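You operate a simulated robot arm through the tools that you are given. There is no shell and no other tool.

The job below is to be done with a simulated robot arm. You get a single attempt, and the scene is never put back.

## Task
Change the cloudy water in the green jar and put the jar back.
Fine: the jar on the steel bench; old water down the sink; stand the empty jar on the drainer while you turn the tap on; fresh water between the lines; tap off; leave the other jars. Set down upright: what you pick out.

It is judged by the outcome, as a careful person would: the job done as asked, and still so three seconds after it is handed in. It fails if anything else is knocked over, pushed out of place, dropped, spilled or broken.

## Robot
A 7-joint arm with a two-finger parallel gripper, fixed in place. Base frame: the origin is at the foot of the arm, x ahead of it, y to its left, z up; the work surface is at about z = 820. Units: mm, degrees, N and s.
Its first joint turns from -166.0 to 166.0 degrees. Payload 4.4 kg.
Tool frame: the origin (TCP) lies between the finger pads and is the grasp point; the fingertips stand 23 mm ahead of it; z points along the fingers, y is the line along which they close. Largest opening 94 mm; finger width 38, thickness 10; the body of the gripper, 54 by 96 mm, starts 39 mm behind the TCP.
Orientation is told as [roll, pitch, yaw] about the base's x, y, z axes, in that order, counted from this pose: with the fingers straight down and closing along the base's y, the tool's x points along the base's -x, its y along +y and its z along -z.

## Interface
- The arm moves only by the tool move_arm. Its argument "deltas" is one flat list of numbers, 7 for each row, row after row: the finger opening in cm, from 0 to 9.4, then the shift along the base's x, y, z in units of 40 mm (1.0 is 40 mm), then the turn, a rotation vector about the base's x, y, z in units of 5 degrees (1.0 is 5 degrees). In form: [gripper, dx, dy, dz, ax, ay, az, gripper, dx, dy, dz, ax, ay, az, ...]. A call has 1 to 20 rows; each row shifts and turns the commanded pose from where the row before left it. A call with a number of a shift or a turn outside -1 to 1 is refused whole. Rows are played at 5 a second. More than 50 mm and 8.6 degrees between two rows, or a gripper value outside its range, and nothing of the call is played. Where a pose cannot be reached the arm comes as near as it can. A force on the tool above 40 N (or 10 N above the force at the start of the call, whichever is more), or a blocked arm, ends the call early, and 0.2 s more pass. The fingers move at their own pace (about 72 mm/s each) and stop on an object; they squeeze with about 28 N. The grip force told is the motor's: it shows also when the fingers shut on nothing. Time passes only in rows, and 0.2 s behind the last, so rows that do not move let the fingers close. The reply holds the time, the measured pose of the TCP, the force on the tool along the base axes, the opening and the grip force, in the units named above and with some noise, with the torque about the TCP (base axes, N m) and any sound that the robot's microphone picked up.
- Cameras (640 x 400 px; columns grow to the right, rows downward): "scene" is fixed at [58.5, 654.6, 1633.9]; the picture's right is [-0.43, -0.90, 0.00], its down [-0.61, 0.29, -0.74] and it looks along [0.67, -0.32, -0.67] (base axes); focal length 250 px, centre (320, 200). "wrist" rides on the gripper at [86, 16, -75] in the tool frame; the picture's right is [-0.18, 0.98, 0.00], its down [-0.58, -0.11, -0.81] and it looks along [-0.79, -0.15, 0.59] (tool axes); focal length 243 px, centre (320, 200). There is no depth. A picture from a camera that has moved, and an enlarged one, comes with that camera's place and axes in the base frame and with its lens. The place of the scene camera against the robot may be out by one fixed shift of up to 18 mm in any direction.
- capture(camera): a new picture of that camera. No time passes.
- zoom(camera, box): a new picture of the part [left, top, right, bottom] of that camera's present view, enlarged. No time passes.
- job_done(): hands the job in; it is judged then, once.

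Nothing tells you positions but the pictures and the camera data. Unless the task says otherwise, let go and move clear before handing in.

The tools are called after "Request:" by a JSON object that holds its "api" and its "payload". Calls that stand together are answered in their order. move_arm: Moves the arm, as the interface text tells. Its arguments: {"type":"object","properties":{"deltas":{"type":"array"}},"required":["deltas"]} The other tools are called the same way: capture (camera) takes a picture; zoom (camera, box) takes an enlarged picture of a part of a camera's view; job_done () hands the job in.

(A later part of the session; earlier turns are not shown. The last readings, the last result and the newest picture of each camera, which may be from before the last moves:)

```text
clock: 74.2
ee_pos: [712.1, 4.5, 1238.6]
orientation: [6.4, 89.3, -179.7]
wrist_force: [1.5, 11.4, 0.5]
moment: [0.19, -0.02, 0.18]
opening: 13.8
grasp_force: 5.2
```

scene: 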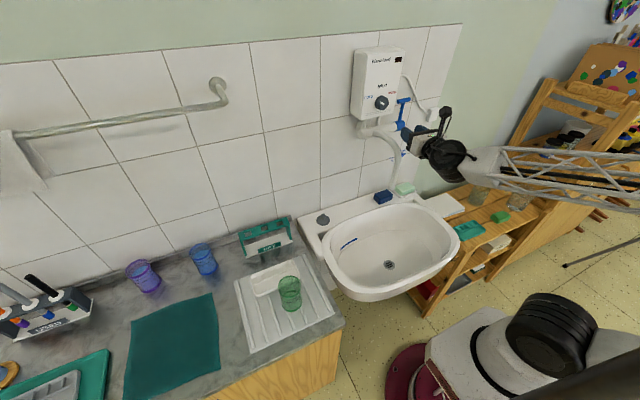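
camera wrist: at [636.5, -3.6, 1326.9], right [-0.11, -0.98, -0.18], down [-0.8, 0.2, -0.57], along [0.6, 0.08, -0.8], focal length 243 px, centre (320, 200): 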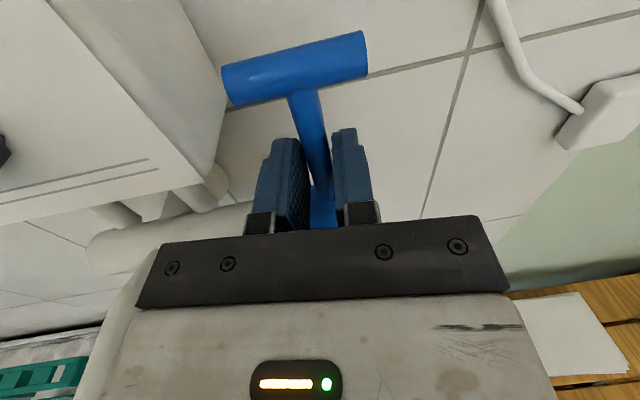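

Request:
{"api": "move_arm", "payload": {"deltas": [0.9, 0, 0.012, 0, 0, 0, 0, 0.9, 0, 0, 0, 0, 0, 0, 0.9, 0, 0, 0, 0, 0, 0]}}

```text
clock: 75.0
ee_pos: [712.0, 3.3, 1239.8]
orientation: [6.2, 89.4, -179.9]
wrist_force: [1.6, 9.4, -4.2]
moment: [0.17, 0.0, 0.19]
opening: 13.1
grasp_force: 4.5
```

Request:
{"api": "move_arm", "payload": {"deltas": [0.6, 0, 0.006, 0, 0, 0, 0, 0.6, 0, 0, 0, 0, 0, 0, 0.6, -0.089, 0, -0.004, 0, 0, 0, 0.6, -0.089, 0, -0.012, 0, 0, 0, 0.6, 0, 0, 0, 0, 0, 0]}}

Request:
{"api": "capture", "payload": {"camera": "wrist"}}

Request:
{"api": "zoom", "payload": {"camera": "scene", "box": [360, 70, 480, 170]}}

```text
clock: 75.8
ee_pos: [708.8, 5.1, 1239.8]
orientation: [1.1, 89.4, 175.0]
wrist_force: [12.4, 7.9, 0.0]
moment: [1.31, -0.66, 0.22]
opening: 12.6
grasp_force: 45.1
stopped in row 4: the force on the tool passed its limit at 55 N (the readings are from after the stop); the commanded pose is now the measured one
```

```text
taken
camera wrist: at [632.8, -2.9, 1327.1], right [-0.11, -0.98, -0.18], down [-0.8, 0.19, -0.57], along [0.6, 0.09, -0.8], focal length 243 px, centre (320, 200)
```

wrist: 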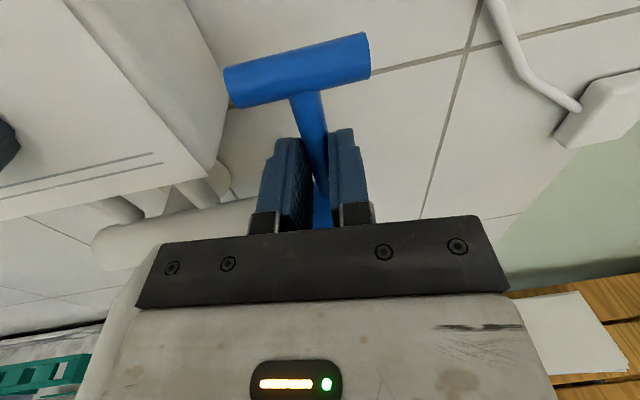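

```text
4.00 times, centred on (420, 120) of scene
camera zoom: at [58.5, 654.6, 1633.9], right [-0.43, -0.9, 0.0], down [-0.61, 0.29, -0.74], along [0.67, -0.32, -0.67], focal length 1002 px, centre (-80, 520)
```

zoom: 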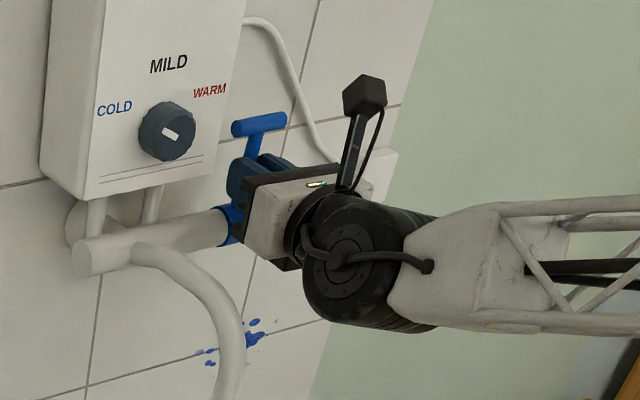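

The lever did begin to move (about 3°), but pulling that fast exceeded the force limit. I pull much more slowly, 1 mm per step.

Request:
{"api": "move_arm", "payload": {"deltas": [0.6, -0.02, 0, -0.002, 0, 0, 0, 0.6, -0.02, 0, -0.002, 0, 0, 0, 0.6, -0.02, 0, -0.002, 0, 0, 0, 0.6, 0, 0, 0, 0, 0, 0]}}

```text
clock: 76.8
ee_pos: [707.4, 5.7, 1239.9]
orientation: [3.9, 89.5, 177.9]
wrist_force: [25.3, 12.1, 2.5]
moment: [1.53, -1.31, 0.33]
opening: 12.7
grasp_force: 44.6
```

Part of the force is the pads resisting the rod's turning, so I let the hand pitch along with the lever while moving on its arc.

Request:
{"api": "move_arm", "payload": {"deltas": [0.6, 0, -0.005, 0, 0, -0.5, 0, 0.6, 0, -0.005, 0, 0, -0.5, 0, 0.6, 0, 0, 0, 0, 0, 0]}}

```text
clock: 77.7
ee_pos: [706.9, 4.7, 1238.8]
orientation: [-174.1, 85.7, -0.1]
wrist_force: [-8.7, 9.0, 2.4]
moment: [0.76, 0.35, 0.24]
opening: 12.8
grasp_force: 45.0
stopped in row 3: the force on the tool passed its limit at 41 N (the readings are from after the stop); the commanded pose is now the measured one
```

Gripping the rod is too stiff. A better way: hook one finger over and behind the T-bar with the hand rolled 90° and tilted 45° down, so it only pushes. I release and back straight out first.

Request:
{"api": "move_arm", "payload": {"deltas": [2.5, 0, 0, 0, 0, 0, 0, 4.0, 0, 0, 0, 0, 0, 0, 4.0, 0, 0, 0, 0, 0, 0]}}

Request:
{"api": "capture", "payload": {"camera": "wrist"}}

Request:
{"api": "zoom", "payload": {"camera": "scene", "box": [360, 70, 480, 170]}}

```text
clock: 78.5
ee_pos: [707.4, 3.5, 1239.7]
orientation: [-174.2, 85.7, -0.1]
wrist_force: [0.3, -1.1, 0.6]
moment: [-0.01, -0.01, 0.0]
opening: 39.9
grasp_force: 0.0
```

```text
taken
camera wrist: at [624.0, -3.5, 1318.7], right [-0.09, -0.98, -0.19], down [-0.74, 0.19, -0.64], along [0.66, 0.09, -0.74], focal length 243 px, centre (320, 200)
```

wrist: 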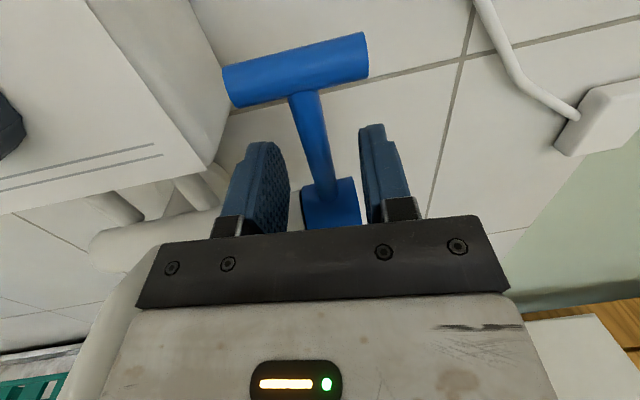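

```text
4.00 times, centred on (420, 120) of scene
camera zoom: at [58.5, 654.6, 1633.9], right [-0.43, -0.9, 0.0], down [-0.61, 0.29, -0.74], along [0.67, -0.32, -0.67], focal length 1002 px, centre (-80, 520)
```

zoom: 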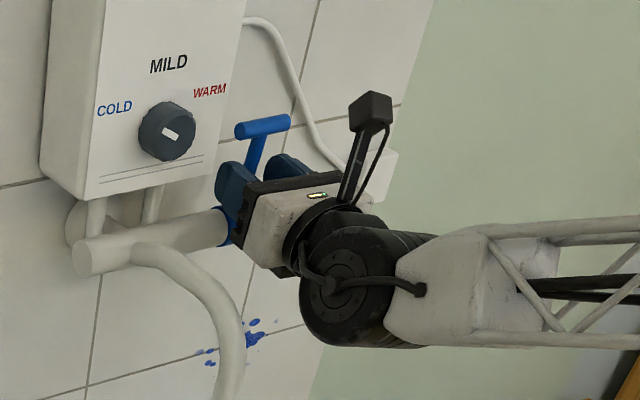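

The lever has turned about 6–7° forward and stays, so the direction is right. I back out along −x.

Request:
{"api": "move_arm", "payload": {"deltas": [4.0, -0.25, 0.02, -0.02, 0, 0, 0, 4.0, -0.5, 0.03, -0.04, 0, 0, 0, 4.0, -0.5, 0.03, -0.04, 0, 0, 0, 4.0, -0.5, 0, -0.04, 0, 0, 0, 4.0, -0.5, 0, 0, 0, 0, 0, 4.0, -0.5, 0, 0, 0, 0, 0, 4.0, 0, 0, 0, 0, 0, 0]}}

Request:
{"api": "capture", "payload": {"camera": "wrist"}}

```text
clock: 80.0
ee_pos: [598.5, 8.2, 1232.6]
orientation: [-174.3, 85.8, -0.4]
wrist_force: [-0.4, -0.5, -0.8]
moment: [0.0, -0.01, -0.04]
opening: 39.9
grasp_force: 0.1
```

```text
taken
camera wrist: at [515.2, 0.4, 1312.8], right [-0.09, -0.98, -0.19], down [-0.74, 0.19, -0.64], along [0.66, 0.09, -0.74], focal length 243 px, centre (320, 200)
```

wrist: 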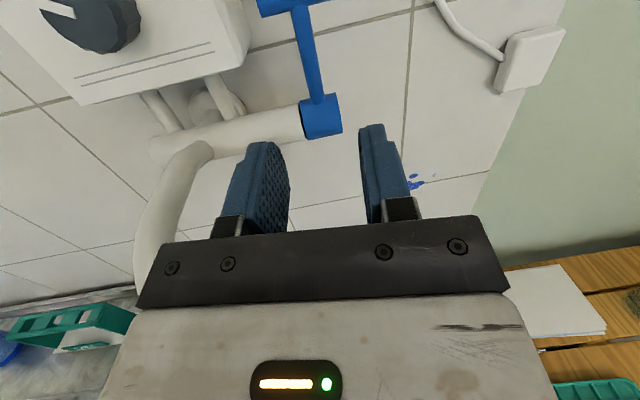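

I pitch the hand down to 45° while rising.

Request:
{"api": "move_arm", "payload": {"deltas": [4.0, 0, 0, 0.275, 0.11, 0.99, 0, 4.0, 0, 0, 0.275, 0.11, 0.99, 0, 4.0, 0, 0, 0.275, 0.11, 0.99, 0, 4.0, 0, 0, 0.275, 0.11, 0.99, 0, 4.0, 0, 0, 0.275, 0.11, 0.99, 0, 4.0, 0, 0, 0.275, 0.11, 0.99, 0, 4.0, 0, 0, 0.275, 0.11, 0.99, 0, 4.0, 0, 0, 0.275, 0.11, 0.99, 0, 4.0, 0, 0, 0.275, 0.11, 0.99, 0, 4.0, 0, 0, 0.275, 0.11, 0.99, 0, 4.0, 0, 0, 0, 0, 0, 0]}}

Request:
{"api": "capture", "payload": {"camera": "wrist"}}

Request:
{"api": "capture", "payload": {"camera": "scene"}}

```text
clock: 82.5
ee_pos: [597.4, 4.5, 1340.5]
orientation: [-0.8, 44.4, 173.0]
wrist_force: [-0.2, -0.7, 0.2]
moment: [0.03, 0.03, 0.02]
opening: 40.3
grasp_force: 0.1
out of reach, approached as far as the arm can: row 7
```

```text
taken
camera wrist: at [603.4, -12.7, 1453.1], right [-0.24, -0.96, -0.14], down [-0.96, 0.22, 0.17], along [-0.13, 0.17, -0.98], focal length 243 px, centre (320, 200)
```

wrist: 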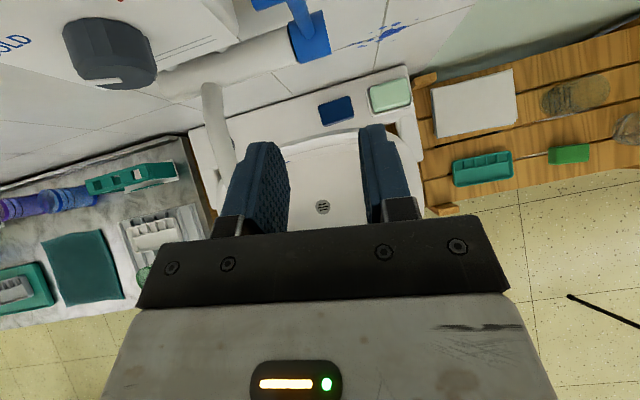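

```text
taken
```

scene: 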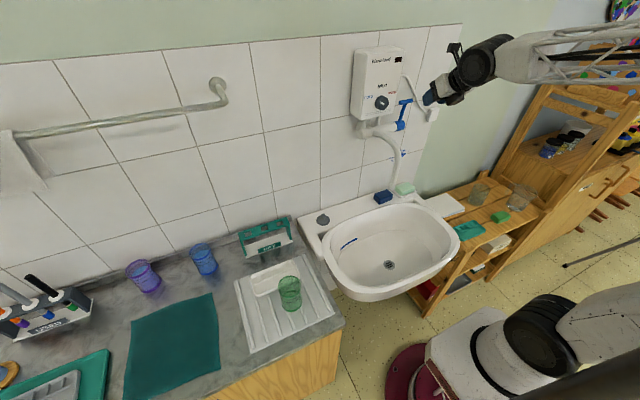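

Now I roll the hand +90° about its own axis (camera goes to the −y side, away from the heater).

Request:
{"api": "move_arm", "payload": {"deltas": [5.0, 0, 0, 0, 0.696, -0.071, -0.714, 5.0, 0, 0, 0, 0.696, -0.071, -0.714, 5.0, 0, 0, 0, 0.696, -0.071, -0.714, 5.0, 0, 0, 0, 0.696, -0.071, -0.714, 5.0, 0, 0, 0, 0.696, -0.071, -0.714, 5.0, 0, 0, 0, 0.696, -0.071, -0.714, 5.0, 0, 0, 0, 0.696, -0.071, -0.714, 5.0, 0, 0, 0, 0.696, -0.071, -0.714, 5.0, 0, 0, 0, 0.696, -0.071, -0.714, 5.0, 0, 0, 0, 0.696, -0.071, -0.714, 5.0, 0, 0, 0, 0.696, -0.071, -0.714, 5.0, 0, 0, 0, 0.696, -0.071, -0.714, 5.0, 0, 0, 0, 0.696, -0.071, -0.714, 5.0, 0, 0, 0, 0.696, -0.071, -0.714, 5.0, 0, 0, 0, 0.696, -0.071, -0.714, 5.0, 0, 0, 0, 0.696, -0.071, -0.714, 5.0, 0, 0, 0, 0.696, -0.071, -0.714, 5.0, 0, 0, 0, 0.696, -0.071, -0.714, 5.0, 0, 0, 0, 0, 0, 0]}}

Request:
{"api": "capture", "payload": {"camera": "wrist"}}

Request:
{"api": "zoom", "payload": {"camera": "scene", "box": [340, 20, 540, 170]}}

```text
clock: 86.5
ee_pos: [596.9, 5.8, 1339.1]
orientation: [-44.4, -0.7, 83.5]
wrist_force: [0.1, -0.2, -0.1]
moment: [0.01, -0.01, -0.02]
opening: 50.0
grasp_force: 0.0
```

```text
taken
camera wrist: at [522.9, -73.3, 1380.4], right [-0.68, 0.27, -0.68], down [-0.42, 0.63, 0.66], along [0.61, 0.73, -0.31], focal length 243 px, centre (320, 200)
```

wrist: 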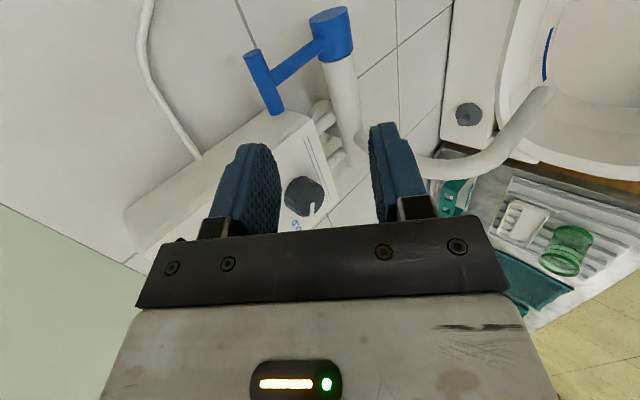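

```text
2.67 times, centred on (440, 95) of scene
camera zoom: at [58.5, 654.6, 1633.9], right [-0.43, -0.9, 0.0], down [-0.61, 0.29, -0.74], along [0.67, -0.32, -0.67], focal length 668 px, centre (0, 480)
```

zoom: 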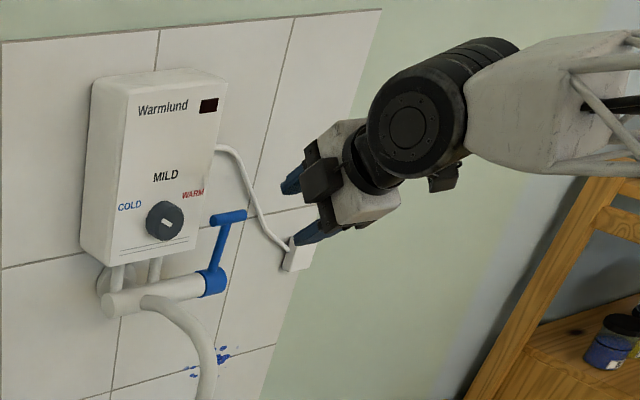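

Request:
{"api": "zoom", "payload": {"camera": "wrist", "box": [200, 0, 440, 150]}}

```text
2.67 times, centred on (320, 75) of wrist
camera zoom: at [522.9, -73.3, 1380.4], right [-0.68, 0.27, -0.68], down [-0.42, 0.63, 0.66], along [0.61, 0.73, -0.31], focal length 647 px, centre (320, 533)
```

zoom: 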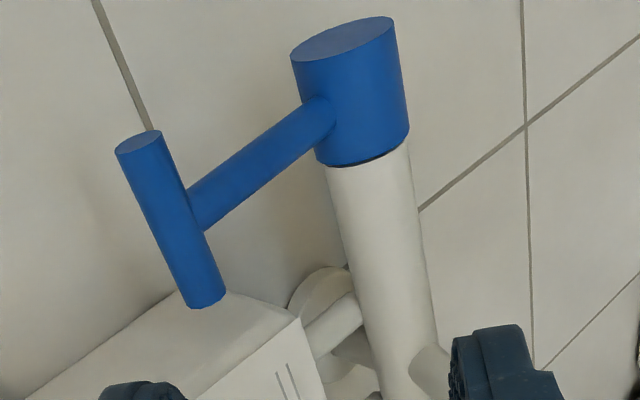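

The hooked pose is set up: T-bar centre ≈ (722, 4, 1283), pivot ≈ (728, 4, 1192). I approach along the tool axis so that the upper finger will pass behind the T-bar.

Request:
{"api": "move_arm", "payload": {"deltas": [5.0, 0.52, 0.086, 0.19, 0, 0, 0, 5.0, 0.52, 0.086, 0.19, 0, 0, 0, 5.0, 0.261, -0.0265, -0.268, 0, 0, 0, 5.0, 0.261, -0.0265, -0.268, 0, 0, 0, 5.0, 0.261, -0.0265, -0.268, 0, 0, 0, 5.0, 0.261, -0.0265, -0.268, 0, 0, 0, 5.0, 0, 0, 0, 0, 0, 0]}}

Request:
{"api": "capture", "payload": {"camera": "wrist"}}

Request:
{"api": "zoom", "payload": {"camera": "scene", "box": [360, 50, 480, 150]}}

```text
clock: 88.0
ee_pos: [681.3, 7.0, 1312.8]
orientation: [-44.3, -0.5, 83.7]
wrist_force: [-0.4, 0.5, 0.2]
moment: [0.0, -0.03, 0.03]
opening: 49.9
grasp_force: 0.1
```

```text
taken
camera wrist: at [606.5, -71.9, 1353.9], right [-0.68, 0.27, -0.68], down [-0.42, 0.63, 0.66], along [0.61, 0.73, -0.31], focal length 243 px, centre (320, 200)
```

wrist: 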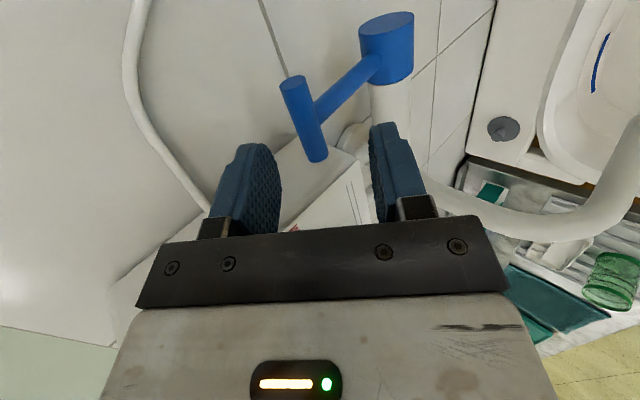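

```text
4.00 times, centred on (420, 100) of scene
camera zoom: at [58.5, 654.6, 1633.9], right [-0.43, -0.9, 0.0], down [-0.61, 0.29, -0.74], along [0.67, -0.32, -0.67], focal length 1002 px, centre (-80, 600)
```

zoom: 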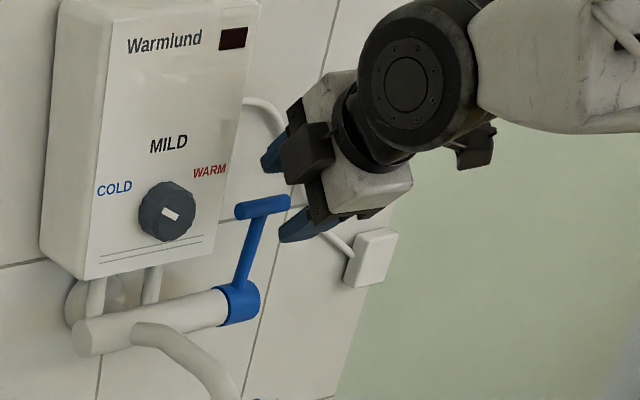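

Geometry confirmed: T-bar is 52 mm ahead and 9 mm toward the upper finger. I advance 42 mm to place the upper finger behind it.

Request:
{"api": "move_arm", "payload": {"deltas": [5.0, 0.2436, -0.0248, -0.25, 0, 0, 0, 5.0, 0.2436, -0.0248, -0.25, 0, 0, 0, 5.0, 0.2436, -0.0248, -0.25, 0, 0, 0, 5.0, 0, 0, 0, 0, 0, 0]}}

Request:
{"api": "capture", "payload": {"camera": "wrist"}}

Request:
{"api": "zoom", "payload": {"camera": "scene", "box": [360, 50, 480, 150]}}

```text
clock: 89.0
ee_pos: [709.8, 3.0, 1282.7]
orientation: [-44.3, -0.6, 83.6]
wrist_force: [0.8, 0.3, -0.3]
moment: [-0.01, -0.01, 0.04]
opening: 50.2
grasp_force: 0.0
```

```text
taken
camera wrist: at [636.4, -75.4, 1323.4], right [-0.68, 0.27, -0.68], down [-0.42, 0.63, 0.66], along [0.61, 0.73, -0.31], focal length 243 px, centre (320, 200)
```

wrist: 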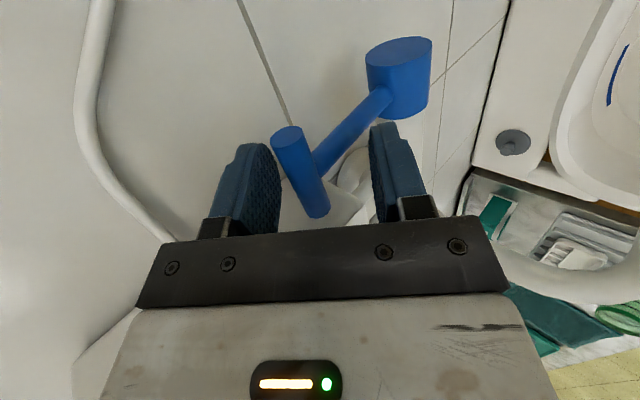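

```text
4.00 times, centred on (420, 100) of scene
camera zoom: at [58.5, 654.6, 1633.9], right [-0.43, -0.9, 0.0], down [-0.61, 0.29, -0.74], along [0.67, -0.32, -0.67], focal length 1002 px, centre (-80, 600)
```

zoom: 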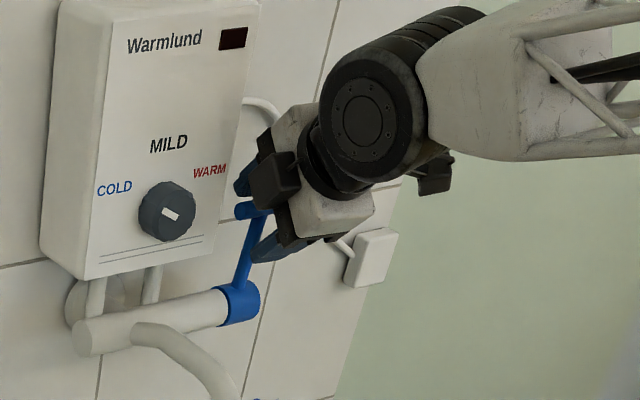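

The upper finger is behind the T-bar. I pull slowly toward −x along the lever's arc.

Request:
{"api": "move_arm", "payload": {"deltas": [5.0, -0.1, 0, -0.035, 0, 0, 0, 5.0, -0.1, 0, -0.035, 0, 0, 0, 5.0, -0.1, 0, -0.035, 0, 0, 0, 5.0, -0.1, 0, -0.035, 0, 0, 0, 5.0, -0.08, 0, -0.02, 0, 0, 0, 5.0, -0.08, 0, -0.02, 0, 0, 0, 5.0, -0.08, 0, -0.02, 0, 0, 0, 5.0, 0, 0, 0, 0, 0, 0]}}

Request:
{"api": "capture", "payload": {"camera": "wrist"}}

Request:
{"api": "zoom", "payload": {"camera": "scene", "box": [360, 50, 480, 150]}}

```text
clock: 90.8
ee_pos: [684.1, 3.5, 1272.8]
orientation: [-44.2, -0.5, 83.6]
wrist_force: [-0.3, -0.8, 1.4]
moment: [-0.02, 0.01, 0.01]
opening: 50.0
grasp_force: 0.1
```

```text
taken
camera wrist: at [610.5, -74.9, 1313.1], right [-0.68, 0.27, -0.68], down [-0.42, 0.63, 0.66], along [0.61, 0.73, -0.31], focal length 243 px, centre (320, 200)
```

wrist: 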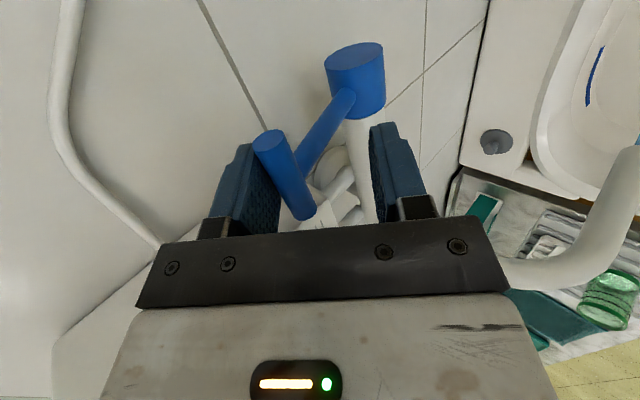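

```text
4.00 times, centred on (420, 100) of scene
camera zoom: at [58.5, 654.6, 1633.9], right [-0.43, -0.9, 0.0], down [-0.61, 0.29, -0.74], along [0.67, -0.32, -0.67], focal length 1002 px, centre (-80, 600)
```

zoom: 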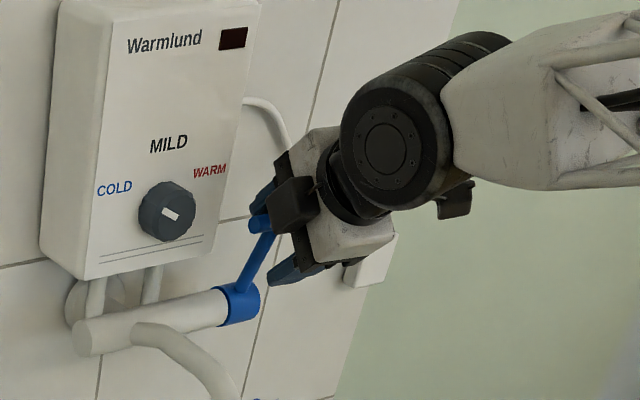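

The lever is moving easily now (about 15°). I continue to roughly 30° and check for flow.

Request:
{"api": "move_arm", "payload": {"deltas": [5.0, -0.1, 0, -0.02, 0, 0, 0, 5.0, -0.1, 0, -0.03, 0, 0, 0, 5.0, -0.1, 0, -0.04, 0, 0, 0, 5.0, -0.1, 0, -0.045, 0, 0, 0, 5.0, -0.1, 0, -0.05, 0, 0, 0, 5.0, 0, 0, 0, 0, 0, 0]}}

Request:
{"api": "capture", "payload": {"camera": "scene"}}

Request:
{"api": "capture", "payload": {"camera": "wrist"}}

```text
clock: 92.2
ee_pos: [663.1, 4.6, 1265.6]
orientation: [-44.4, -0.5, 83.7]
wrist_force: [0.4, 0.3, 0.2]
moment: [-0.01, -0.01, 0.01]
opening: 50.1
grasp_force: 0.1
```

```text
taken
```

scene: 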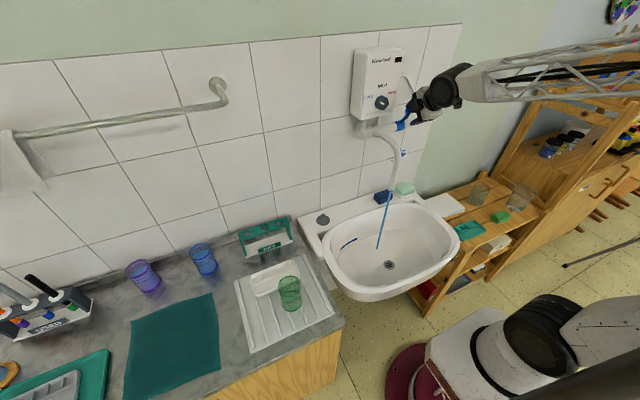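

```text
taken
camera wrist: at [589.8, -73.6, 1306.3], right [-0.68, 0.27, -0.68], down [-0.42, 0.63, 0.66], along [0.61, 0.73, -0.31], focal length 243 px, centre (320, 200)
```

wrist: 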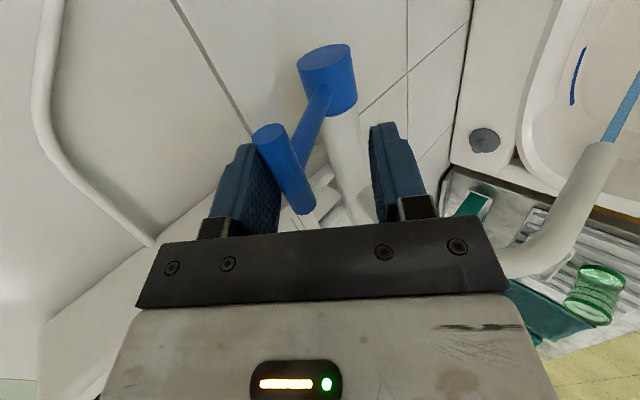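

Water is running as a thin stream straight down at about (563, 122) with the lever at ~30°. I leave the lever there: ease the finger off the T-bar, then retreat along the tool axis.

Request:
{"api": "move_arm", "payload": {"deltas": [5.0, 0.07, -0.009, 0.07, 0, 0, 0, 5.0, 0, 0, 0, 0, 0, 0, 5.0, -0.174, 0.018, 0.179, 0, 0, 0, 5.0, -0.261, 0.0265, 0.268, 0, 0, 0, 5.0, -0.261, 0.0265, 0.268, 0, 0, 0, 5.0, -0.261, 0.0265, 0.268, 0, 0, 0, 5.0, -0.261, 0.0265, 0.268, 0, 0, 0, 5.0, -0.261, 0.0265, 0.268, 0, 0, 0, 5.0, -0.261, 0.0265, 0.268, 0, 0, 0, 5.0, 0, 0, 0, 0, 0, 0]}}

Request:
{"api": "capture", "payload": {"camera": "scene"}}

Request:
{"api": "zoom", "payload": {"camera": "scene", "box": [350, 70, 470, 290]}}

```text
clock: 94.5
ee_pos: [599.4, 12.4, 1339.5]
orientation: [-44.4, -0.5, 83.5]
wrist_force: [0.3, -0.2, 0.6]
moment: [-0.01, 0.01, 0.01]
opening: 49.9
grasp_force: 0.0
```

```text
taken
```

scene: 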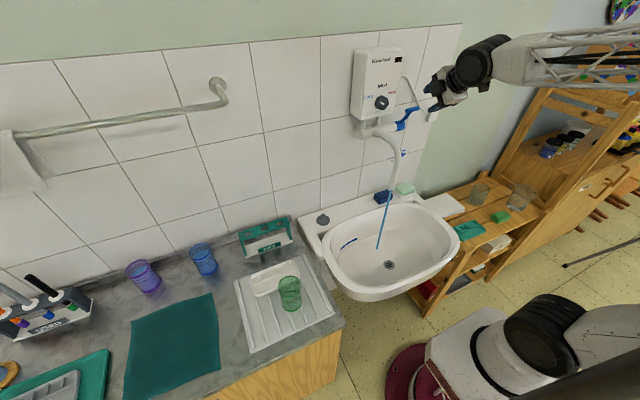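

```text
1.82 times, centred on (410, 180) of scene
camera zoom: at [58.5, 654.6, 1633.9], right [-0.43, -0.9, 0.0], down [-0.61, 0.29, -0.74], along [0.67, -0.32, -0.67], focal length 455 px, centre (156, 236)
```

zoom: 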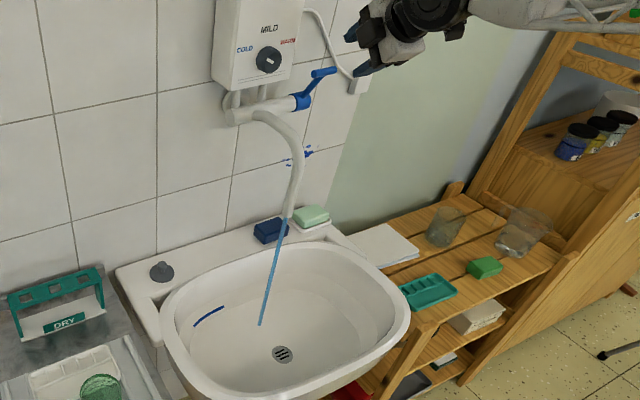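

Lever stays put and the stream is steady. I roll the hand back (−90°) while moving away from the heater.

Request:
{"api": "move_arm", "payload": {"deltas": [6.0, -0.1, 0, 0, -0.696, 0.071, 0.714, 6.0, -0.1, 0, 0, -0.696, 0.071, 0.714, 6.0, -0.1, 0, 0, -0.696, 0.071, 0.714, 6.0, -0.1, 0, 0, -0.696, 0.071, 0.714, 6.0, -0.1, 0, 0, -0.696, 0.071, 0.714, 6.0, -0.1, 0, 0, -0.696, 0.071, 0.714, 6.0, -0.1, 0, 0, -0.696, 0.071, 0.714, 6.0, -0.1, 0, 0, -0.696, 0.071, 0.714, 6.0, -0.1, 0, 0, -0.696, 0.071, 0.714, 6.0, -0.1, 0, 0, -0.696, 0.071, 0.714, 6.0, -0.1, 0, 0, -0.696, 0.071, 0.714, 6.0, -0.1, 0, 0, -0.696, 0.071, 0.714, 6.0, -0.1, 0, 0, -0.696, 0.071, 0.714, 6.0, -0.1, 0, 0, -0.696, 0.071, 0.714, 6.0, -0.1, 0, 0, -0.696, 0.071, 0.714, 6.0, -0.1, 0, 0, -0.696, 0.071, 0.714, 6.0, -0.1, 0, 0, -0.696, 0.071, 0.714, 6.0, -0.1, 0, 0, -0.696, 0.071, 0.714, 6.0, 0, 0, 0, 0, 0, 0]}}

Request:
{"api": "capture", "payload": {"camera": "scene"}}

```text
clock: 98.5
ee_pos: [526.0, 11.3, 1342.5]
orientation: [-0.7, 44.5, 173.2]
wrist_force: [0.2, -0.6, 0.5]
moment: [-0.04, 0.0, 0.01]
opening: 59.9
grasp_force: 0.1
```

```text
taken
```

scene: 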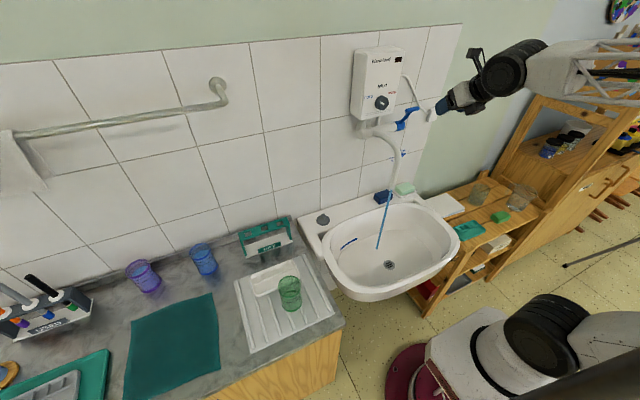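

I move toward the drainer side, restoring the carrying orientation on the way.

Request:
{"api": "move_arm", "payload": {"deltas": [7.0, -0.265, 0.72, -0.43, 0, 0, 0, 7.0, -0.265, 0.72, -0.43, 0, 0, 0, 7.0, -0.265, 0.72, -0.43, 0, 0, 0, 7.0, -0.265, 0.72, -0.43, 0, 0, 0, 8.0, -0.265, 0.72, -0.43, 0, 0, 0.4, 8.0, -0.265, 0.72, -0.43, 0, 0, 0.5, 8.0, -0.265, 0.72, -0.43, 0, 0, 0.45, 8.6, -0.265, 0.72, -0.43, 0, -0.8, 0, 8.6, -0.265, 0.72, -0.43, 0, -0.8, 0, 8.6, -0.265, 0.72, -0.43, 0, -0.8, 0, 8.6, 0, 0, 0, 0, -0.9, 0, 8.6, 0, 0, 0, 0, -0.9, 0, 8.6, 0, 0, 0, 0, -0.9, 0, 8.6, 0, 0, 0, 0, 0, 0]}}

Request:
{"api": "capture", "payload": {"camera": "scene"}}

Request:
{"api": "capture", "payload": {"camera": "wrist"}}

```text
clock: 101.5
ee_pos: [418.5, 300.6, 1169.3]
orientation: [-1.1, 70.0, 179.5]
wrist_force: [-0.5, 0.2, -0.2]
moment: [-0.01, 0.05, 0.04]
opening: 85.9
grasp_force: 0.0
```

```text
taken
```

scene: 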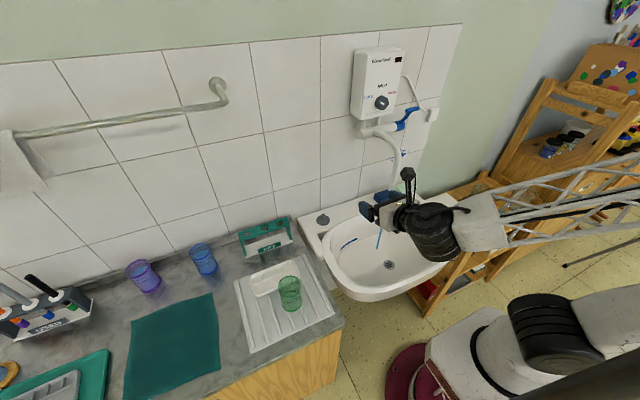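

```text
taken
camera wrist: at [377.1, 284.4, 1275.6], right [-0.05, -0.98, -0.18], down [-0.96, 0.1, -0.27], along [0.28, 0.16, -0.95], focal length 243 px, centre (320, 200)
```

wrist: 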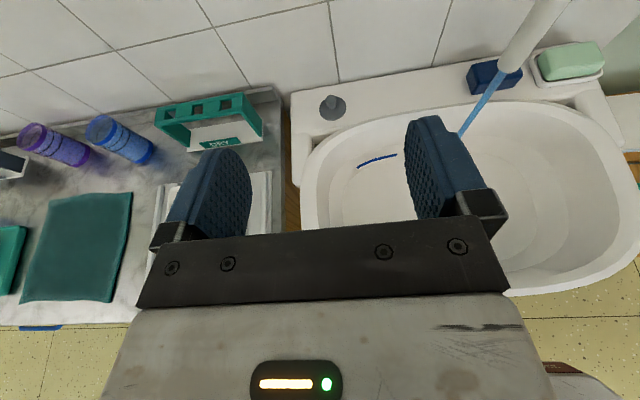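

Orientation is nearly right; I correct the small residual and go to above/in front of the jar on the drainer.

Request:
{"api": "move_arm", "payload": {"deltas": [8.6, -0.185, 0.754, -0.47, -0.075, 0, -0.107, 8.6, -0.185, 0.754, -0.47, 0, 0, 0, 8.6, -0.185, 0.754, -0.47, 0, 0, 0, 8.6, -0.185, 0.754, -0.47, 0, 0, 0, 8.6, -0.185, 0.754, -0.47, 0, 0, 0, 8.6, -0.185, 0.754, -0.47, 0, 0, 0, 8.6, -0.185, 0.754, -0.47, 0, 0, 0, 8.6, -0.185, 0.754, -0.47, 0, 0, 0, 8.6, -0.185, 0.754, -0.47, 0, 0, 0, 8.6, 0, 0, 0, 0, 0, 0]}}

Request:
{"api": "capture", "payload": {"camera": "wrist"}}

Request:
{"api": "capture", "payload": {"camera": "scene"}}

```text
clock: 103.7
ee_pos: [356.3, 574.5, 997.9]
orientation: [0.2, 70.1, -179.9]
wrist_force: [0.0, 0.4, -0.2]
moment: [0.03, -0.01, 0.0]
opening: 86.1
grasp_force: 0.2
```

```text
taken
camera wrist: at [313.9, 557.7, 1104.1], right [-0.06, -0.98, -0.17], down [-0.96, 0.11, -0.27], along [0.28, 0.15, -0.95], focal length 243 px, centre (320, 200)
```

wrist: 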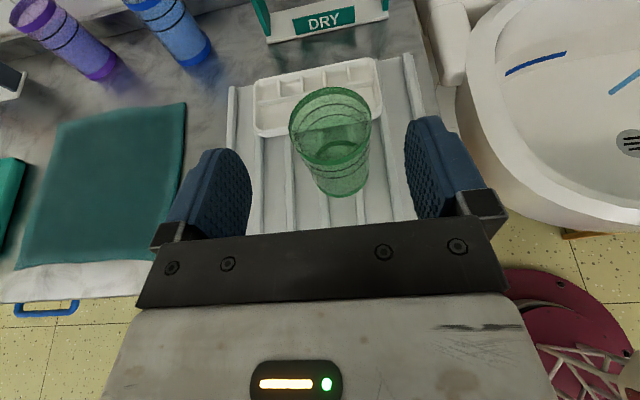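

```text
taken
```

scene: 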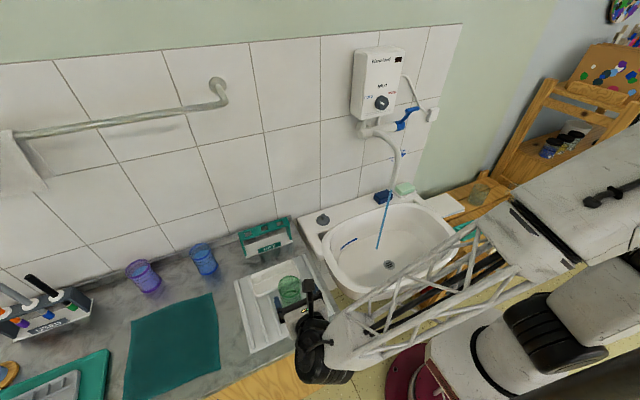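

Request:
{"api": "zoom", "payload": {"camera": "wrist", "box": [260, 70, 420, 210]}}

```text
2.86 times, centred on (340, 140) of wrist
camera zoom: at [313.9, 557.7, 1104.1], right [-0.06, -0.98, -0.17], down [-0.96, 0.11, -0.27], along [0.28, 0.15, -0.95], focal length 693 px, centre (263, 371)
```

zoom: 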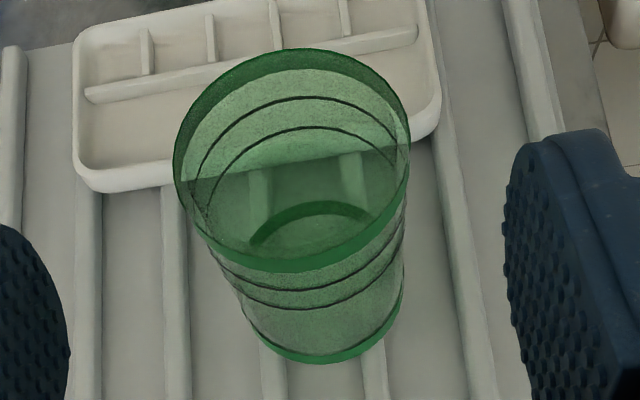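

The jar is at about (428, 572) between two ribs. I descend in front of it, then check before advancing.

Request:
{"api": "move_arm", "payload": {"deltas": [8.6, 0, 0, -0.6, 0, 0, 0, 8.6, 0, 0, -0.6, 0, 0, 0, 8.6, 0, 0, -0.6, 0, 0, 0, 8.6, 0, 0, -0.6, 0, 0, 0, 8.6, 0, 0, 0, 0, 0, 0]}}

Request:
{"api": "zoom", "payload": {"camera": "wrist", "box": [160, 20, 480, 240]}}

```text
clock: 104.8
ee_pos: [354.1, 572.3, 903.0]
orientation: [0.2, 69.9, -179.8]
wrist_force: [-0.8, 0.0, 0.3]
moment: [-0.03, -0.02, 0.01]
opening: 86.0
grasp_force: 0.0
```

```text
1.82 times, centred on (320, 130) of wrist
camera zoom: at [312.7, 557.0, 1009.0], right [-0.06, -0.98, -0.17], down [-0.96, 0.11, -0.27], along [0.28, 0.15, -0.95], focal length 441 px, centre (320, 327)
```

zoom: 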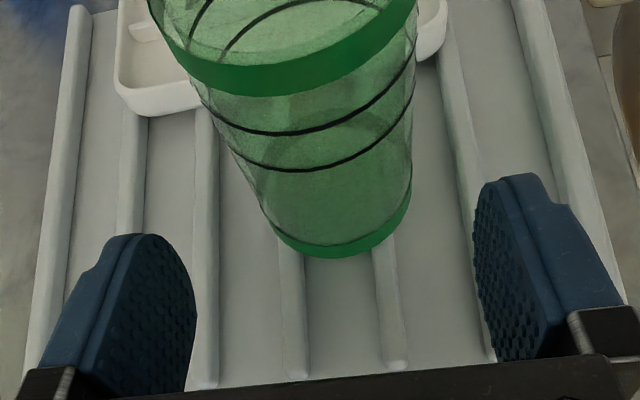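

Aligned. I advance along the tool axis to straddle the jar.

Request:
{"api": "move_arm", "payload": {"deltas": [8.4, 0.304, 0, -0.11, 0, 0, 0, 8.4, 0.304, 0, -0.11, 0, 0, 0, 8.4, 0.304, 0, -0.11, 0, 0, 0, 8.4, 0.304, 0, -0.11, 0, 0, 0, 8.4, 0.304, 0, -0.11, 0, 0, 0, 8.4, 0.304, 0, -0.11, 0, 0, 0, 8.0, 0, 0, 0, 0, 0, 0]}}

Request:
{"api": "capture", "payload": {"camera": "wrist"}}

```text
clock: 106.5
ee_pos: [425.0, 571.8, 878.5]
orientation: [0.2, 70.1, -180.1]
wrist_force: [0.3, 0.2, 0.0]
moment: [0.02, 0.0, 0.02]
opening: 79.9
grasp_force: 0.1
```

```text
taken
camera wrist: at [383.4, 556.1, 985.2], right [-0.06, -0.98, -0.17], down [-0.96, 0.11, -0.27], along [0.28, 0.15, -0.95], focal length 243 px, centre (320, 200)
```

wrist: 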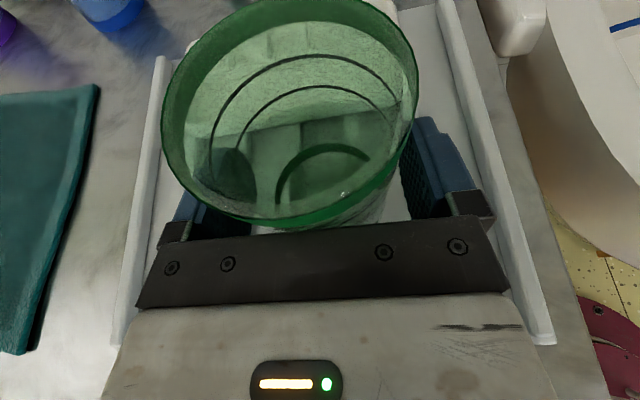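

Request:
{"api": "move_arm", "payload": {"deltas": [7.2, 0, 0, 0, 0, 0, 0, 6.6, 0, 0, 0, 0, 0, 0, 5.5, 0, 0, 0, 0, 0, 0, 5.5, 0, 0, 0, 0, 0, 0, 5.5, 0, 0, 0, 0, 0, 0]}}

Request:
{"api": "move_arm", "payload": {"deltas": [5.5, 0, 0, 0.2, 0, 0, 0, 5.5, 0, 0, 0.4, 0, 0, 0, 5.5, 0, 0, 0.6, 0, 0, 0, 5.5, 0, 0, 0.6, 0, 0, 0, 5.5, 0, 0, 0.5, 0, 0, 0, 5.5, 0, 0, 0.3, 0, 0, 0, 5.5, 0, 0, 0, 0, 0, 0]}}

Request:
{"api": "capture", "payload": {"camera": "wrist"}}

Request:
{"api": "capture", "payload": {"camera": "scene"}}

```text
clock: 107.7
ee_pos: [424.1, 569.9, 879.4]
orientation: [-0.1, 70.0, 180.0]
wrist_force: [-0.2, 0.3, -0.6]
moment: [0.03, 0.02, 0.0]
opening: 64.9
grasp_force: 27.7
```

```text
clock: 109.2
ee_pos: [424.4, 569.8, 979.4]
orientation: [0.2, 70.0, -179.8]
wrist_force: [0.1, 1.3, -0.6]
moment: [-0.01, -0.02, -0.01]
opening: 65.1
grasp_force: 27.7
```

```text
taken
camera wrist: at [383.1, 555.0, 1085.9], right [-0.06, -0.98, -0.17], down [-0.96, 0.11, -0.27], along [0.28, 0.15, -0.95], focal length 243 px, centre (320, 200)
```

wrist: 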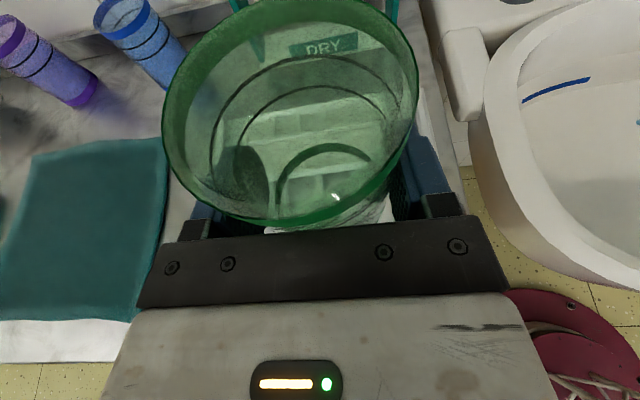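

```text
taken
```

scene: 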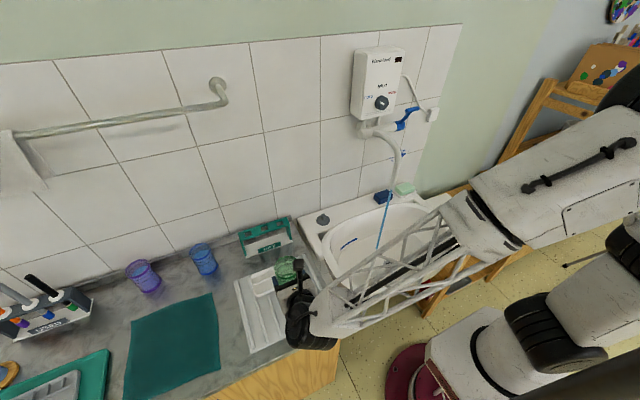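

Jar is re-gripped and lifted. I carry it over the sink to just in front of the stream.

Request:
{"api": "move_arm", "payload": {"deltas": [5.5, 0.04, -0.4, 0, 0, 0, 0, 5.5, 0.085, -0.9, -0.03, 0, 0, 0, 5.5, 0.085, -0.9, -0.03, 0, 0, 0, 5.5, 0.085, -0.9, -0.03, 0, 0, 0, 5.5, 0.085, -0.9, -0.03, 0, 0, 0, 5.5, 0.085, -0.9, -0.03, 0, 0, 0, 5.5, 0.085, -0.9, -0.03, 0, 0, 0, 5.5, 0.085, -0.9, -0.03, 0, 0, 0, 5.5, 0.085, -0.9, -0.03, 0, 0, 0, 5.5, 0.085, -0.9, -0.03, 0, 0, 0, 5.5, 0.085, -0.9, -0.03, 0, 0, 0, 5.5, 0.085, -0.9, -0.03, 0, 0, 0, 5.5, 0.04, -0.6, -0.03, 0, 0, 0, 5.5, 0, -0.1, -0.5, 0, 0, 0, 5.5, 0, 0, -0.6, 0, 0, 0, 5.5, 0, 0, -0.3, 0, 0, 0, 5.5, 0, 0, 0, 0, 0, 0]}}

Request:
{"api": "capture", "payload": {"camera": "wrist"}}

Request:
{"api": "zoom", "payload": {"camera": "scene", "box": [330, 150, 470, 290]}}

```text
clock: 112.8
ee_pos: [468.1, 132.7, 910.3]
orientation: [0.2, 70.0, 180.0]
wrist_force: [0.4, 0.1, -0.3]
moment: [0.02, -0.03, 0.0]
opening: 65.1
grasp_force: 28.0
```

```text
taken
camera wrist: at [426.0, 115.9, 1017.2], right [-0.06, -0.98, -0.17], down [-0.96, 0.11, -0.27], along [0.28, 0.15, -0.95], focal length 243 px, centre (320, 200)
```

wrist: 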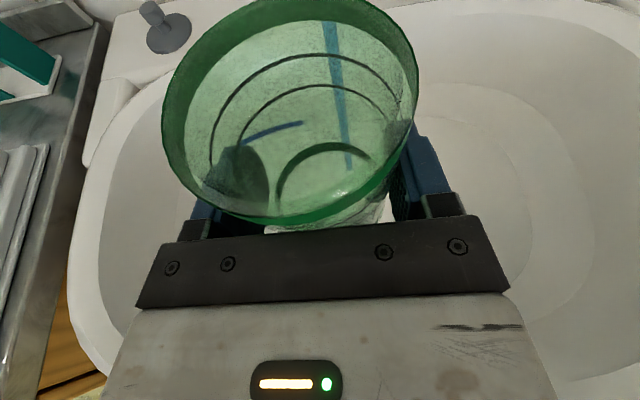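

```text
2.86 times, centred on (400, 220) of scene
camera zoom: at [58.5, 654.6, 1633.9], right [-0.43, -0.9, 0.0], down [-0.61, 0.29, -0.74], along [0.67, -0.32, -0.67], focal length 715 px, centre (91, 143)
```

zoom: 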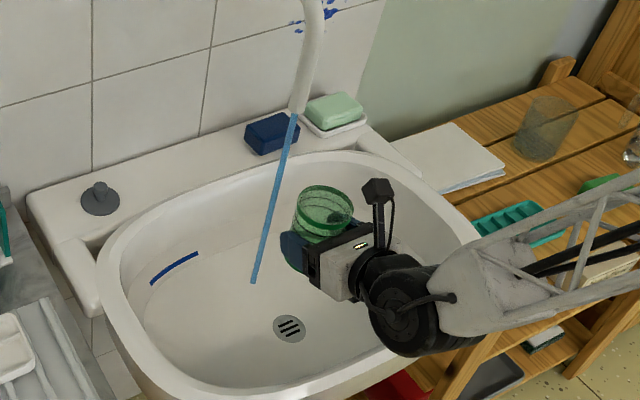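

The stream shows at y≈121.4, x≈563.5. I line the jar up just short of the stream first.

Request:
{"api": "move_arm", "payload": {"deltas": [5.5, 0.3, -0.1, -0.05, 0, 0, 0, 5.5, 0.35, -0.1, -0.05, 0, 0, 0, 5.5, 0.35, -0.08, 0, 0, 0, 0, 5.5, 0.15, 0, 0, 0, 0, 0, 5.5, 0, 0, 0, 0, 0, 0]}}

Request:
{"api": "capture", "payload": {"camera": "wrist"}}

Request:
{"api": "zoom", "payload": {"camera": "scene", "box": [340, 150, 440, 250]}}

```text
clock: 114.0
ee_pos: [512.8, 119.4, 906.5]
orientation: [0.0, 69.8, -180.0]
wrist_force: [-0.5, 1.1, -0.6]
moment: [-0.03, 0.01, 0.0]
opening: 65.0
grasp_force: 28.4
```

```text
taken
camera wrist: at [471.5, 104.0, 1012.2], right [-0.06, -0.98, -0.17], down [-0.96, 0.11, -0.27], along [0.28, 0.15, -0.95], focal length 243 px, centre (320, 200)
```

wrist: 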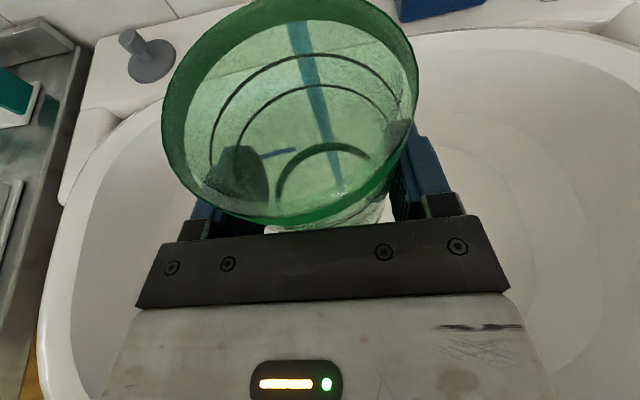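

```text
4.00 times, centred on (390, 200) of scene
camera zoom: at [58.5, 654.6, 1633.9], right [-0.43, -0.9, 0.0], down [-0.61, 0.29, -0.74], along [0.67, -0.32, -0.67], focal length 1002 px, centre (40, 200)
```

zoom: 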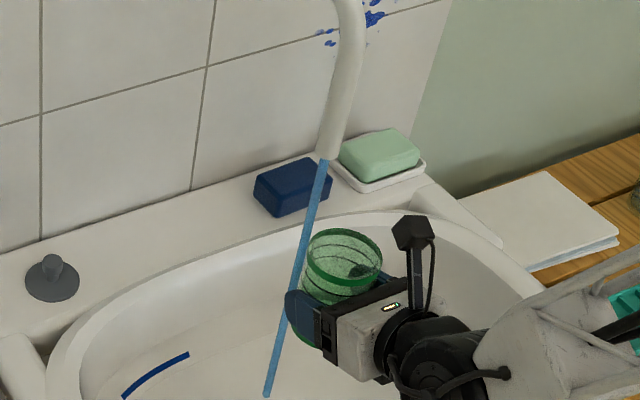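

Jar is just short of the stream and centred in y. I move it under the stream now and watch the level.

Request:
{"api": "move_arm", "payload": {"deltas": [5.5, 0.3, 0.01, 0, 0, 0, 0, 5.5, 0.35, 0.01, 0, 0, 0, 0, 5.5, 0.25, 0, 0, 0, 0, 0]}}

Request:
{"api": "capture", "payload": {"camera": "wrist"}}

Request:
{"api": "zoom", "payload": {"camera": "scene", "box": [340, 150, 440, 250]}}

```text
clock: 114.8
ee_pos: [548.8, 119.4, 905.3]
orientation: [0.1, 69.9, -179.9]
wrist_force: [0.9, -0.6, -0.5]
moment: [0.0, -0.02, -0.03]
opening: 65.0
grasp_force: 28.6
```

```text
taken
camera wrist: at [507.6, 103.8, 1012.1], right [-0.06, -0.98, -0.17], down [-0.96, 0.11, -0.27], along [0.28, 0.15, -0.95], focal length 243 px, centre (320, 200)
```

wrist: 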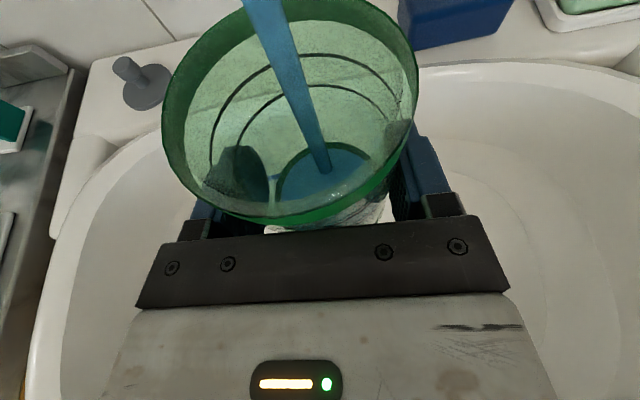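

```text
4.00 times, centred on (390, 200) of scene
camera zoom: at [58.5, 654.6, 1633.9], right [-0.43, -0.9, 0.0], down [-0.61, 0.29, -0.74], along [0.67, -0.32, -0.67], focal length 1002 px, centre (40, 200)
```

zoom: 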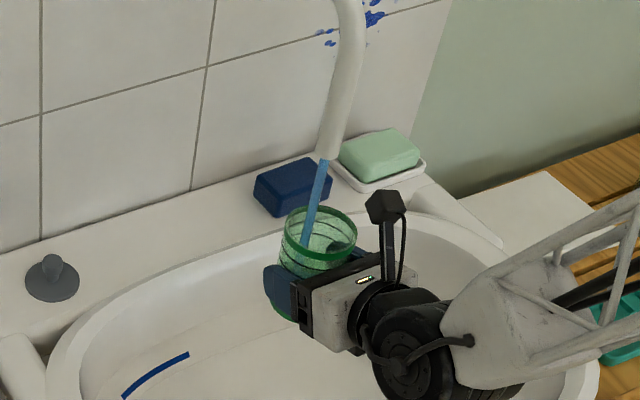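

The stream is going cleanly into the jar. I hold for about a second and check the rise.

Request:
{"api": "move_arm", "payload": {"deltas": [5.5, 0, 0, 0, 0, 0, 0, 5.5, 0, 0, 0, 0, 0, 0, 5.5, 0, 0, 0, 0, 0, 0, 5.5, 0, 0, 0, 0, 0, 0]}}

Request:
{"api": "capture", "payload": {"camera": "wrist"}}

```text
clock: 115.8
ee_pos: [548.7, 119.4, 906.3]
orientation: [0.1, 69.9, -180.0]
wrist_force: [-0.2, 0.7, -0.8]
moment: [0.0, 0.02, 0.0]
opening: 64.8
grasp_force: 27.7
```

```text
taken
camera wrist: at [507.5, 103.9, 1012.4], right [-0.06, -0.98, -0.17], down [-0.96, 0.11, -0.27], along [0.28, 0.15, -0.95], focal length 243 px, centre (320, 200)
```

wrist: 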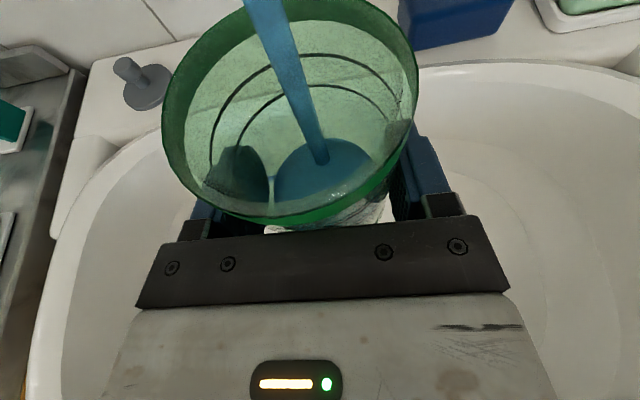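

Request:
{"api": "move_arm", "payload": {"deltas": [5.5, 0, 0, 0, 0, 0, 0, 5.5, 0, 0, 0, 0, 0, 0, 5.5, 0, 0, 0, 0, 0, 0, 5.5, 0, 0, 0, 0, 0, 0, 5.5, 0, 0, 0, 0, 0, 0, 5.5, 0, 0, 0, 0, 0, 0, 5.5, 0, 0, 0, 0, 0, 0, 5.5, 0, 0, 0, 0, 0, 0, 5.5, 0, 0, 0, 0, 0, 0, 5.5, 0, 0, 0, 0, 0, 0, 5.5, 0, 0, 0, 0, 0, 0, 5.5, 0, 0, 0, 0, 0, 0, 5.5, 0, 0, 0, 0, 0, 0, 5.5, 0, 0, 0, 0, 0, 0]}}

Request:
{"api": "capture", "payload": {"camera": "wrist"}}

Request:
{"api": "zoom", "payload": {"camera": "scene", "box": [340, 150, 440, 250]}}

```text
clock: 118.8
ee_pos: [547.8, 117.9, 906.4]
orientation: [0.1, 70.1, -180.0]
wrist_force: [0.8, 1.0, -1.4]
moment: [-0.01, 0.01, 0.01]
opening: 64.9
grasp_force: 28.1
```

```text
taken
camera wrist: at [507.5, 103.9, 1012.3], right [-0.06, -0.98, -0.17], down [-0.96, 0.11, -0.27], along [0.28, 0.15, -0.95], focal length 243 px, centre (320, 200)
```

wrist: 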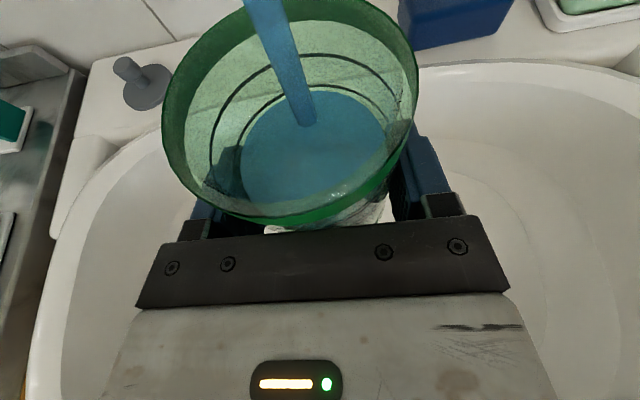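

```text
4.00 times, centred on (390, 200) of scene
camera zoom: at [58.5, 654.6, 1633.9], right [-0.43, -0.9, 0.0], down [-0.61, 0.29, -0.74], along [0.67, -0.32, -0.67], focal length 1002 px, centre (40, 200)
```

zoom: 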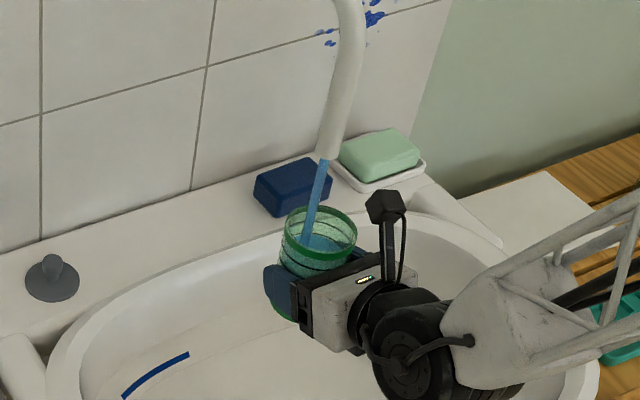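

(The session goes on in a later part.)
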